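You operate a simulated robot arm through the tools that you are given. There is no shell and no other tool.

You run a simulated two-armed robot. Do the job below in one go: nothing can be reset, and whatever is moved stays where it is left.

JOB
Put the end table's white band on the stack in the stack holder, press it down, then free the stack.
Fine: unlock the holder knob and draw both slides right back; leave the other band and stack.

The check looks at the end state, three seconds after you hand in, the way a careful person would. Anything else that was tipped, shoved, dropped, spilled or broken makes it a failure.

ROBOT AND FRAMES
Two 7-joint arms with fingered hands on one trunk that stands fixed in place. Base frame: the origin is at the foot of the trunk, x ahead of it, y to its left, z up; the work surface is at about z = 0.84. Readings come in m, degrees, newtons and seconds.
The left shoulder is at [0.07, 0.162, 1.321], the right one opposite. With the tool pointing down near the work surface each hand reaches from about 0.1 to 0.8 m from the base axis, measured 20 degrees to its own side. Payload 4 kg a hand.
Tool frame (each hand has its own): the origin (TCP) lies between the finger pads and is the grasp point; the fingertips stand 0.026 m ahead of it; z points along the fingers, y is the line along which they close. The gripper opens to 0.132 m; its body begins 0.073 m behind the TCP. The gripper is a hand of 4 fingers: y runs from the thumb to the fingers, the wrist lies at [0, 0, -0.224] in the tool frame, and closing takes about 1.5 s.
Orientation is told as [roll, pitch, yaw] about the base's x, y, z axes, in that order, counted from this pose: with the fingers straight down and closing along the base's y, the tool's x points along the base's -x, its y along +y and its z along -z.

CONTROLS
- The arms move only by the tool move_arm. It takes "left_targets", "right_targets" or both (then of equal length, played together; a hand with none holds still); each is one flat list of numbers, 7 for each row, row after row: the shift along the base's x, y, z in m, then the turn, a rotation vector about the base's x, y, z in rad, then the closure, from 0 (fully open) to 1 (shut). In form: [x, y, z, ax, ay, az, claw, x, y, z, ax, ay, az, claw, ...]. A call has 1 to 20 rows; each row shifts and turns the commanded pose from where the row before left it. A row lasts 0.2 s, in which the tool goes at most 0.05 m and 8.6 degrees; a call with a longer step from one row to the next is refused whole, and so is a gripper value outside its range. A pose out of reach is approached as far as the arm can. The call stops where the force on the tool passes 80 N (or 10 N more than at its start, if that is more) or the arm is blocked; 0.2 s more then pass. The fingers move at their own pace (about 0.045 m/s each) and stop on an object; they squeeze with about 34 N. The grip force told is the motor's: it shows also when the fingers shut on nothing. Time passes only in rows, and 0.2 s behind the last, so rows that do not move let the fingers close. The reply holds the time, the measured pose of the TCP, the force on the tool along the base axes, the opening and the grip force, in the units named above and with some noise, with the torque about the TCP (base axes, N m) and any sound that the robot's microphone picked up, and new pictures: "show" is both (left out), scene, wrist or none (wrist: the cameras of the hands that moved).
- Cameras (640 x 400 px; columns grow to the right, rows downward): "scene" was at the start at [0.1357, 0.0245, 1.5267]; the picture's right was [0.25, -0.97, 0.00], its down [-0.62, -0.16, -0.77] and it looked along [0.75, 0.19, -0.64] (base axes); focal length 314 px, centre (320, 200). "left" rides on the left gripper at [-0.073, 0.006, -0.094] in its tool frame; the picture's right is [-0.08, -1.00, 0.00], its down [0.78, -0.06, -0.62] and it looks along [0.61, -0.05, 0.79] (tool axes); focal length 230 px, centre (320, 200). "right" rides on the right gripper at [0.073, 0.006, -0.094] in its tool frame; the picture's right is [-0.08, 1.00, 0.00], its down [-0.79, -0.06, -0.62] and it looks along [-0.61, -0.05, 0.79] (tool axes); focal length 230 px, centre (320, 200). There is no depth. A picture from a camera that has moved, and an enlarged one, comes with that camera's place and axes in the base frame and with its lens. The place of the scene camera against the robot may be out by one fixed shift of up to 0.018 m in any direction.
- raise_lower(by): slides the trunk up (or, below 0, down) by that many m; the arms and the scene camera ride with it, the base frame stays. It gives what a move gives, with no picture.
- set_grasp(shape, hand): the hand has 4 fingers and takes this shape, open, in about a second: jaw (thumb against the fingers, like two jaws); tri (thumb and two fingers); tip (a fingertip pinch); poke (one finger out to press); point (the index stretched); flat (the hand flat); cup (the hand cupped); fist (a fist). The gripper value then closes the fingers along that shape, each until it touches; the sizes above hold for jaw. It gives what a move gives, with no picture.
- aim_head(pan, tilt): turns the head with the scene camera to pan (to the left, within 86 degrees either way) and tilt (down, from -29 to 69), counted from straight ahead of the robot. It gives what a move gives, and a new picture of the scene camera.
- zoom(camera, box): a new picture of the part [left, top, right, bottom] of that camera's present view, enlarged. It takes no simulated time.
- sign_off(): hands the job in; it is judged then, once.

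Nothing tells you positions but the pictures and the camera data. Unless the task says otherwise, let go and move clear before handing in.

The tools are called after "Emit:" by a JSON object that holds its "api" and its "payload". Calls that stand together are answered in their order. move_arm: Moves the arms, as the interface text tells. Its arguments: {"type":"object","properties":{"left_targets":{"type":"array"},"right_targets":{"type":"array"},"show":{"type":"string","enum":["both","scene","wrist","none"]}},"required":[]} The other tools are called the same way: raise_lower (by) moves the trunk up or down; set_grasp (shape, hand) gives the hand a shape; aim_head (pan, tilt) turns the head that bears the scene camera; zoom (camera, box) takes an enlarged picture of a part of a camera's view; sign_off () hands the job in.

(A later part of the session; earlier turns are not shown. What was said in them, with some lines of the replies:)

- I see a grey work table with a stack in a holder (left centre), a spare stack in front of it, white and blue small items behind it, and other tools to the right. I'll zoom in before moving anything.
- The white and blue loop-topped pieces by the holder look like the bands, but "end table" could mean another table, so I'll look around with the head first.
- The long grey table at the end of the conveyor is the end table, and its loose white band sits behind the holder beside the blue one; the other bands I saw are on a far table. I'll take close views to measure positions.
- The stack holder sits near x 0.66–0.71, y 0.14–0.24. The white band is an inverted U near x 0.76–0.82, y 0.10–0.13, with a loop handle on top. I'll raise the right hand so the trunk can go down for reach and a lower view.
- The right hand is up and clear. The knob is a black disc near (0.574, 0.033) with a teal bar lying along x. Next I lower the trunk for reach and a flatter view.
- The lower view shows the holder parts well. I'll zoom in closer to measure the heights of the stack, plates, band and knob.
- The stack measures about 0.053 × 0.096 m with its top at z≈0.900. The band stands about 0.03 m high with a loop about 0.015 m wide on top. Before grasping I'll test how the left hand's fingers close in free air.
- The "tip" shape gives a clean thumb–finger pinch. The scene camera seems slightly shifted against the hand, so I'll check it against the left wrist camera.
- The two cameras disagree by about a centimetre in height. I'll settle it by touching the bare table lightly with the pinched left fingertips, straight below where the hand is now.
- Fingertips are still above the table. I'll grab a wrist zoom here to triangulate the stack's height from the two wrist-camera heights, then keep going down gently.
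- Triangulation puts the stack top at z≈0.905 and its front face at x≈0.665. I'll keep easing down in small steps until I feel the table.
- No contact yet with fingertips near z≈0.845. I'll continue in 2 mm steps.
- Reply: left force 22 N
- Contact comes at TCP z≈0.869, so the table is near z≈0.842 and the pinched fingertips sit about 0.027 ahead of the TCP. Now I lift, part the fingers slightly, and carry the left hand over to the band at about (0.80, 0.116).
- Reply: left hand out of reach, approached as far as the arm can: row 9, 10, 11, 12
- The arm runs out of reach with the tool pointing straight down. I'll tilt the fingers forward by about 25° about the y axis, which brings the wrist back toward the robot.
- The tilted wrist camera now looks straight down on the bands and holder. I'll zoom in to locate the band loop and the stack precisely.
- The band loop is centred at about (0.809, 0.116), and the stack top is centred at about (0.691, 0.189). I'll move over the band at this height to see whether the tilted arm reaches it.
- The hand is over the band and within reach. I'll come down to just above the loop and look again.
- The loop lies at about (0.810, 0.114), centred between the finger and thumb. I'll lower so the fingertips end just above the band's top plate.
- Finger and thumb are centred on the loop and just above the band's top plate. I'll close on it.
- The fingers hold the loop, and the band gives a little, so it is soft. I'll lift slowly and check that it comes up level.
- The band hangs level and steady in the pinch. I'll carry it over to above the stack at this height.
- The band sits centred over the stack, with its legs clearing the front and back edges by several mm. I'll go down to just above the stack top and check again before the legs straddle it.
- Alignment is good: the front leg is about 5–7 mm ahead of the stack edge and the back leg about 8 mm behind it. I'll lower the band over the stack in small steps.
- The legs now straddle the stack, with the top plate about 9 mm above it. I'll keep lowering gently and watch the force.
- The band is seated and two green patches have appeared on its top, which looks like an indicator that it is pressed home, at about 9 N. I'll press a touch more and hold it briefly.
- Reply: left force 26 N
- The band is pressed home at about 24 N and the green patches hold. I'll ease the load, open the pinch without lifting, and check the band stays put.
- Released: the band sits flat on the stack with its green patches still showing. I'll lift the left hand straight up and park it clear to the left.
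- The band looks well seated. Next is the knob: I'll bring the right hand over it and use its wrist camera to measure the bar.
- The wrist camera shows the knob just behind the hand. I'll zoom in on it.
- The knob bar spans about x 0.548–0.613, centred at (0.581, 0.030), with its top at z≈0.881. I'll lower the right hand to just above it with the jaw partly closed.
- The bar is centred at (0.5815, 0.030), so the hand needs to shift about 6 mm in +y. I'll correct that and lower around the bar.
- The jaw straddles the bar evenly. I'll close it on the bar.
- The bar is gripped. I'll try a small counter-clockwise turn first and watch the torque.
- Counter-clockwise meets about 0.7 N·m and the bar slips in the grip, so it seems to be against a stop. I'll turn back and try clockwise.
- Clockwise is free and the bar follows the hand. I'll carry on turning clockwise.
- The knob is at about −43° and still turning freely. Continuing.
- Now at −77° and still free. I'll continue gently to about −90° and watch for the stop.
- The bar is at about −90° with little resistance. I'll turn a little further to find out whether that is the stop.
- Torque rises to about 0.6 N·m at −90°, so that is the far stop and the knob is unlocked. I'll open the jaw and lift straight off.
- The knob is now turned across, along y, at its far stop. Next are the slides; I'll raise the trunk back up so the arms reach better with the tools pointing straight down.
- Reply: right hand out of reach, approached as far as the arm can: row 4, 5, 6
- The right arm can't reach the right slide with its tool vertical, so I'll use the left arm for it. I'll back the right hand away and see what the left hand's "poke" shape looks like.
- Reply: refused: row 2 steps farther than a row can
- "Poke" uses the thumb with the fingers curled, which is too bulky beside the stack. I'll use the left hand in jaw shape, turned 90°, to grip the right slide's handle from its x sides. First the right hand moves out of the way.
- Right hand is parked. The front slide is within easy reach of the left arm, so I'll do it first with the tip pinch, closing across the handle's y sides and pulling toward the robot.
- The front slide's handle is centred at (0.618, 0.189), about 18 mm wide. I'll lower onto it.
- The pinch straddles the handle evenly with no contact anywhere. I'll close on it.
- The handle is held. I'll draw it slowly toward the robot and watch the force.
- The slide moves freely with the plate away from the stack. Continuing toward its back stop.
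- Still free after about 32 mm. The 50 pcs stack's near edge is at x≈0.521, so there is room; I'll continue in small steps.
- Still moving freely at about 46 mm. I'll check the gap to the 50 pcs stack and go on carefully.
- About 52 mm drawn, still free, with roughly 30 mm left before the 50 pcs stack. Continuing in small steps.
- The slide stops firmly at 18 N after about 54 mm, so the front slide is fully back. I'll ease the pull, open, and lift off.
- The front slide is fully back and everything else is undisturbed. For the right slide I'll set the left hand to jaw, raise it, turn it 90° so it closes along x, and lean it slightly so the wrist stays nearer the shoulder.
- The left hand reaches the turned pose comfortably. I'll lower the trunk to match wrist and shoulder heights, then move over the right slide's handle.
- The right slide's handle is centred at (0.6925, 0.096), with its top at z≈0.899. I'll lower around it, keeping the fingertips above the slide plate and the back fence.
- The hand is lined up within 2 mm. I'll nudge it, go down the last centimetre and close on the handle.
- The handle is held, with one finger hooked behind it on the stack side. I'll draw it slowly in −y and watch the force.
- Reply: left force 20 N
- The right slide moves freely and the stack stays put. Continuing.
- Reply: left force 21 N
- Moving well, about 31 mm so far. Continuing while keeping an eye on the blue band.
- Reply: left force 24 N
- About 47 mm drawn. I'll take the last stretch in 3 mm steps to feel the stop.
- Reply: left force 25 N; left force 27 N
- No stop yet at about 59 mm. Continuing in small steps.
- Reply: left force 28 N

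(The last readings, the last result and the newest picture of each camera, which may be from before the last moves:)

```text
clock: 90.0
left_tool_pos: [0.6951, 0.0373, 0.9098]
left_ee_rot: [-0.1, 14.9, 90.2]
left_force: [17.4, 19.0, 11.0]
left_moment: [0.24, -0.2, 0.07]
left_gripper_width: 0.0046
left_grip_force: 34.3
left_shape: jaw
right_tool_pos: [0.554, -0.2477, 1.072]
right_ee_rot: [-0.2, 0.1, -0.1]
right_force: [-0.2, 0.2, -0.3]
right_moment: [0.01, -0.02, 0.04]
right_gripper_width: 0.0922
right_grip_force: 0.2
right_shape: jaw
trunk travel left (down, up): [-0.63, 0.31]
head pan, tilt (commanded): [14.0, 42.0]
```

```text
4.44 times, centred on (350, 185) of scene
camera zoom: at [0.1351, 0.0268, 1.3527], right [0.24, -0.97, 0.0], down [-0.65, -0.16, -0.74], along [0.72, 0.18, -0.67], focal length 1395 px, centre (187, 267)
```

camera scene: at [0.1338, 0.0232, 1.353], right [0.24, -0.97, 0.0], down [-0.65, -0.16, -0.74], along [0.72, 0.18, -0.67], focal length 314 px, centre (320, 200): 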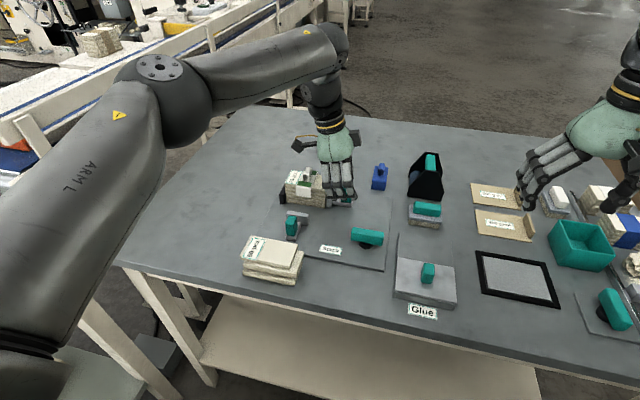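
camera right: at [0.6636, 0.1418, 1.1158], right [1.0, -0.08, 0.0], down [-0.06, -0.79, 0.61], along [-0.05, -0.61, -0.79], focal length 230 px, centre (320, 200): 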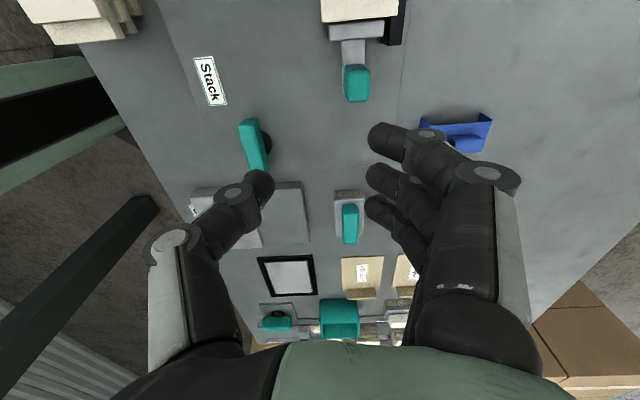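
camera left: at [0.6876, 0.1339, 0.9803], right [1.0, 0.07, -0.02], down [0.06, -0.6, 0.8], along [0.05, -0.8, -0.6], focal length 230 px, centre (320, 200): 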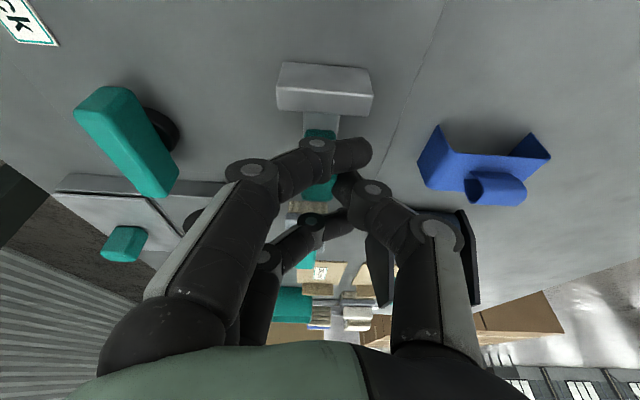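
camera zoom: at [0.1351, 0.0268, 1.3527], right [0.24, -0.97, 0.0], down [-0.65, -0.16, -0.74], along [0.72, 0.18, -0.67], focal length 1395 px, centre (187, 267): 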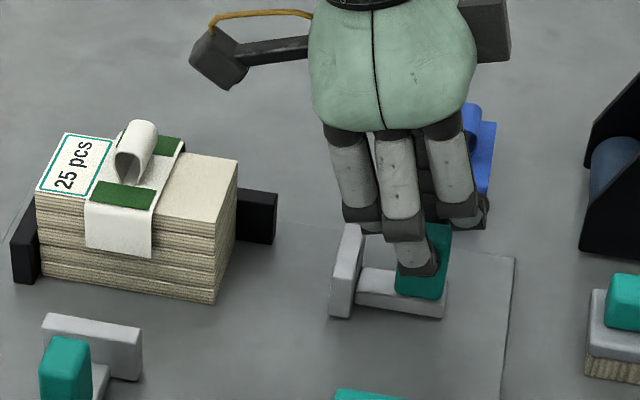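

The force jumps to 19 N and the slide has moved the same 55 mm as the other one, so the right slide is fully back. I'll ease off, open and lift straight up.

Emit:
{"api": "move_arm", "payload": {"left_targets": [0, 0.003, 0, 0, 0, 0, 1, 0, 0, 0, 0, 0, 0, 0.85, 0, 0, 0, 0, 0, 0, 0.65, 0, 0, 0, 0, 0, 0, 0.58, 0, 0, 0, 0, 0, 0, 0.58, 0, 0, 0, 0, 0, 0, 0.58], "show": "both"}}

Emit:
{"api": "zoom", "payload": {"camera": "scene", "box": [290, 140, 410, 230]}}

```text
clock: 91.3
left_tool_pos: [0.6919, 0.0345, 0.9108]
left_ee_rot: [-0.1, 15.0, 89.8]
left_force: [0.2, -0.9, -1.0]
left_moment: [-0.02, 0.0, -0.02]
left_gripper_width: 0.0547
left_grip_force: 0.0
left_shape: jaw
right_tool_pos: [0.5542, -0.2516, 1.0701]
right_ee_rot: [-0.1, 0.0, -0.1]
right_force: [-0.7, -0.5, 0.2]
right_moment: [0.0, 0.02, 0.0]
right_gripper_width: 0.0919
right_grip_force: 0.1
right_shape: jaw
trunk travel left (down, up): [-0.63, 0.31]
head pan, tilt (commanded): [14.0, 42.0]
camera scene: at [0.1338, 0.0224, 1.353], right [0.24, -0.97, 0.0], down [-0.65, -0.16, -0.74], along [0.72, 0.18, -0.67], focal length 314 px, centre (320, 200)
camera left: at [0.6861, 0.1295, 0.9814], right [1.0, 0.07, -0.02], down [0.06, -0.6, 0.8], along [0.05, -0.8, -0.6], focal length 230 px, centre (320, 200)
```

scene: 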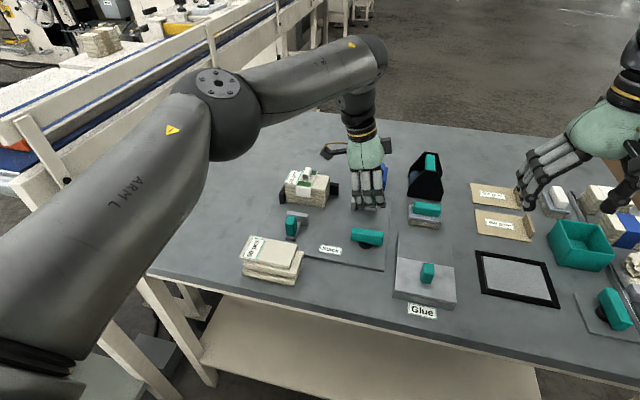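
left: 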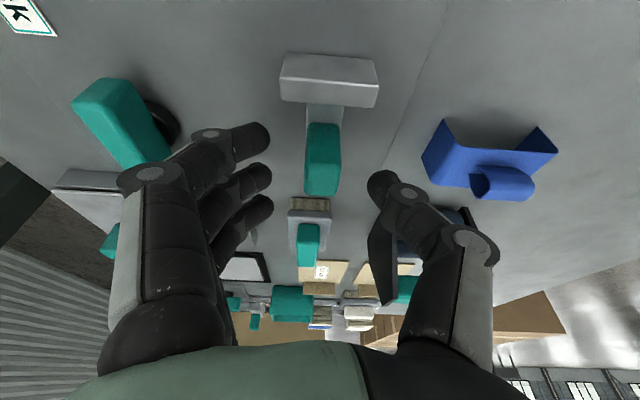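

```text
4.44 times, centred on (350, 185) of scene
camera zoom: at [0.1338, 0.0224, 1.353], right [0.24, -0.97, 0.0], down [-0.65, -0.16, -0.74], along [0.72, 0.18, -0.67], focal length 1395 px, centre (187, 267)
```

zoom: 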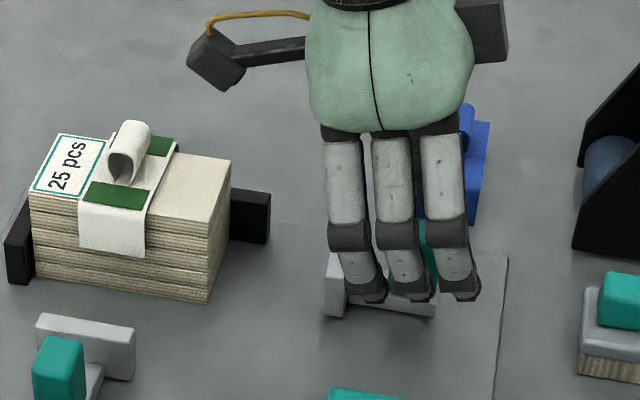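

Released cleanly with the handle free between the fingers. I'll lift straight up and park the left hand to the left, well clear.

Emit:
{"api": "move_arm", "payload": {"left_targets": [0, 0, 0.02, 0, 0, 0, 0.58, 0, 0, 0.03, 0, 0, 0, 0.58, 0, 0, 0.04, 0, 0, 0, 0.58, 0, 0, 0.04, 0, 0, 0, 0.58, 0, 0, 0.04, 0, 0, 0, 0.58, -0.03, 0.02, 0.01, 0, 0, 0, 0.58, -0.03, 0.03, 0, 0, 0, 0, 0.58, -0.03, 0.035, 0, 0, 0, 0, 0.58, -0.02, 0.04, 0, 0, 0, 0, 0.58, -0.02, 0.04, 0, 0, 0, 0, 0.58, -0.01, 0.04, 0, 0, 0, 0, 0.58, 0, 0.04, 0, 0, 0, 0, 0.58, 0, 0.04, 0, 0, 0, 0, 0.58], "show": "both"}}

Emit:
{"api": "zoom", "payload": {"camera": "scene", "box": [260, 150, 420, 270]}}

```text
clock: 94.2
left_tool_pos: [0.5521, 0.319, 1.0911]
left_ee_rot: [0.0, 15.1, 90.0]
left_force: [0.3, 0.3, 0.0]
left_moment: [-0.05, 0.0, -0.02]
left_gripper_width: 0.0549
left_grip_force: 0.1
left_shape: jaw
right_tool_pos: [0.5545, -0.2495, 1.0712]
right_ee_rot: [-0.1, 0.1, -0.1]
right_force: [1.0, -0.1, 0.5]
right_moment: [-0.04, 0.02, -0.01]
right_gripper_width: 0.0921
right_grip_force: 0.0
right_shape: jaw
trunk travel left (down, up): [-0.63, 0.31]
head pan, tilt (commanded): [14.0, 42.0]
camera scene: at [0.1337, 0.0245, 1.3529], right [0.24, -0.97, 0.0], down [-0.65, -0.16, -0.74], along [0.72, 0.18, -0.67], focal length 314 px, centre (320, 200)
camera left: at [0.5456, 0.4138, 1.161], right [1.0, 0.07, -0.02], down [0.06, -0.6, 0.8], along [0.05, -0.8, -0.6], focal length 230 px, centre (320, 200)
```

scene: 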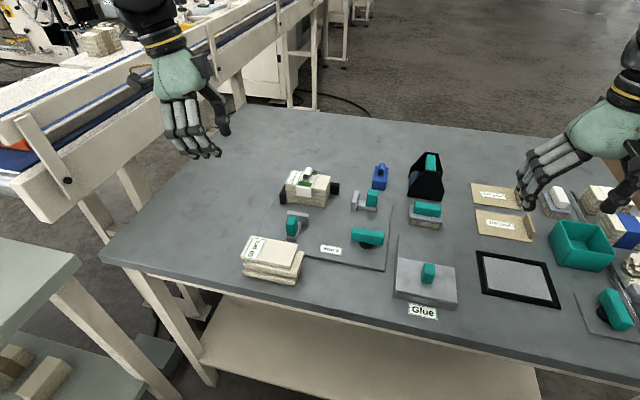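
left: 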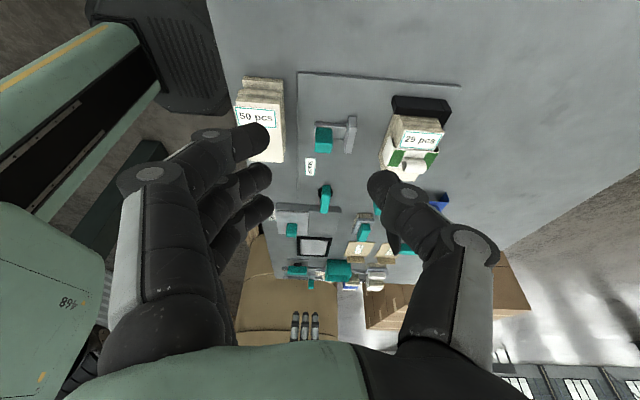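

```text
3.33 times, centred on (340, 210) of scene
camera zoom: at [0.1337, 0.0245, 1.3529], right [0.24, -0.97, 0.0], down [-0.65, -0.16, -0.74], along [0.72, 0.18, -0.67], focal length 1046 px, centre (253, 167)
```

zoom: 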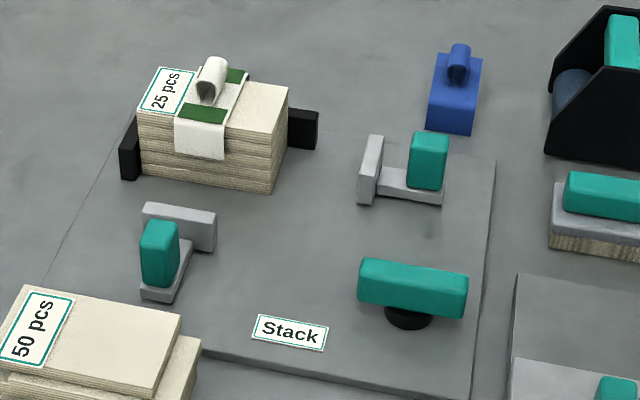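

Both slides are back, the knob is across, and the stack stands free with its band. I'll take a last close look at the band and the surroundings before handing in.

Emit:
{"api": "zoom", "payload": {"camera": "scene", "box": [276, 156, 346, 214]}}

Emit:
{"api": "zoom", "payload": {"camera": "scene", "box": [230, 190, 400, 310]}}

Emit:
{"api": "zoom", "payload": {"camera": "scene", "box": [360, 140, 640, 340]}}

Emit:
{"api": "zoom", "payload": {"camera": "left", "box": [360, 80, 480, 200]}}

```text
6.90 times, centred on (311, 185) of scene
camera zoom: at [0.1337, 0.0245, 1.3529], right [0.24, -0.97, 0.0], down [-0.65, -0.16, -0.74], along [0.72, 0.18, -0.67], focal length 2165 px, centre (382, 303)
```

zoom: 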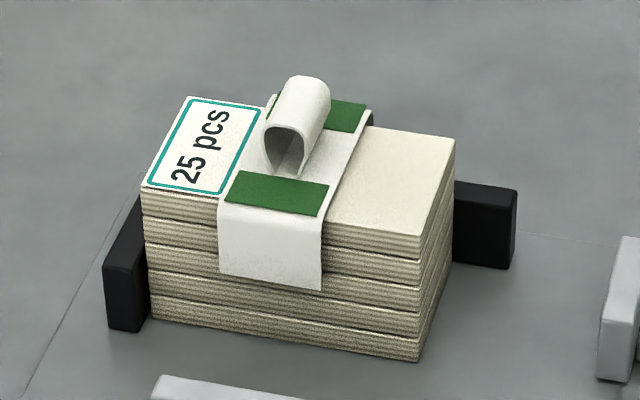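

```text
3.33 times, centred on (315, 250) of scene
camera zoom: at [0.1337, 0.0245, 1.3529], right [0.24, -0.97, 0.0], down [-0.65, -0.16, -0.74], along [0.72, 0.18, -0.67], focal length 1046 px, centre (337, 33)
```

zoom: 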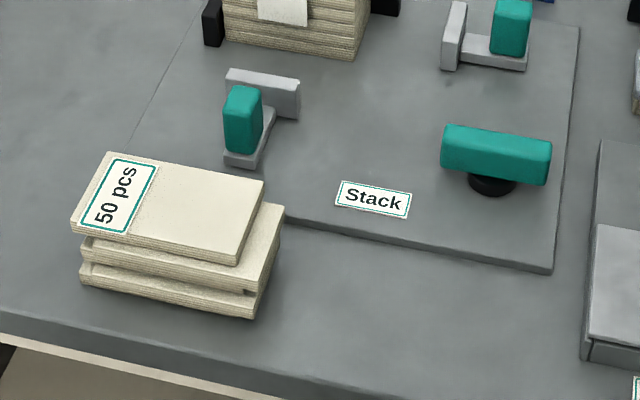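

```text
2.00 times, centred on (500, 240) of scene
camera zoom: at [0.1337, 0.0245, 1.3529], right [0.24, -0.97, 0.0], down [-0.65, -0.16, -0.74], along [0.72, 0.18, -0.67], focal length 628 px, centre (-40, 120)
```

zoom: 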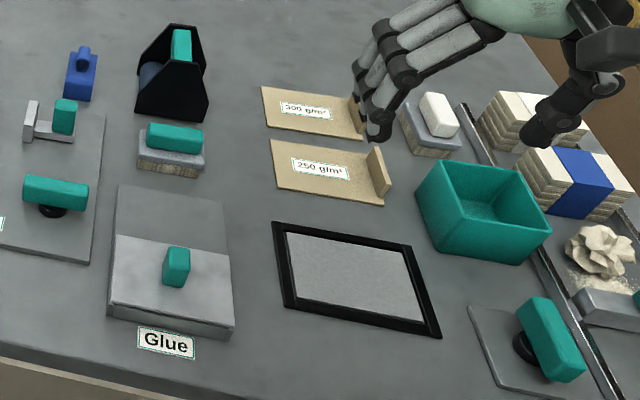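

```text
3.33 times, centred on (420, 140) of left
camera zoom: at [0.5456, 0.4138, 1.161], right [1.0, 0.07, -0.02], down [0.06, -0.6, 0.8], along [0.05, -0.8, -0.6], focal length 767 px, centre (-13, 400)
```

zoom: 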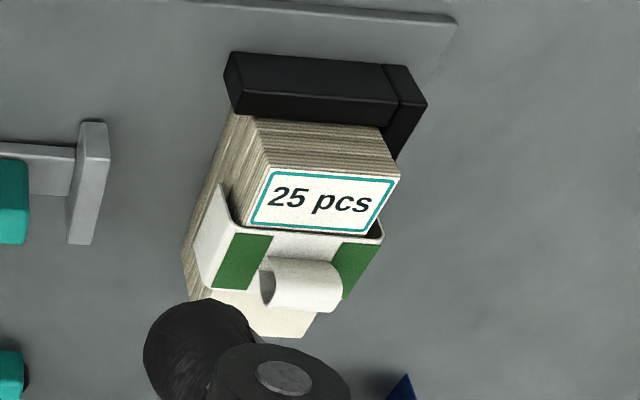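

The white band sits flat on the 25-piece stack with its green patches showing. The knob is turned to its far stop and both slides are fully back. The blue band, the 50-piece stack and everything else look untouched, and both hands are empty and clear, so I'm handing in.

Emit:
{"api": "sign_off", "payload": {}}

```text
The job is handed in.
```

The white band is on the 25-piece stack in the holder and pressed down, and the stack is free. I've handed the job in; no verdict has come back yet.

- **Band:** I lowered it over the stack and pressed it to about 24 N. Green patches appeared on its top at contact and were still showing after I let go. I took them to mean it is seated, though nothing in the job says so.
- **Knob:** It turned freely clockwise by about 90° to a firm stop. The other direction was blocked from the start.
- **Slides:** Both are drawn back about 55 mm, each to a stop I could feel at just under 20 N.
- **Everything else:** The blue band and the 50-piece stack are where they were, and in the last pictures nothing else on the table had moved. Both hands are empty and clear of the table.
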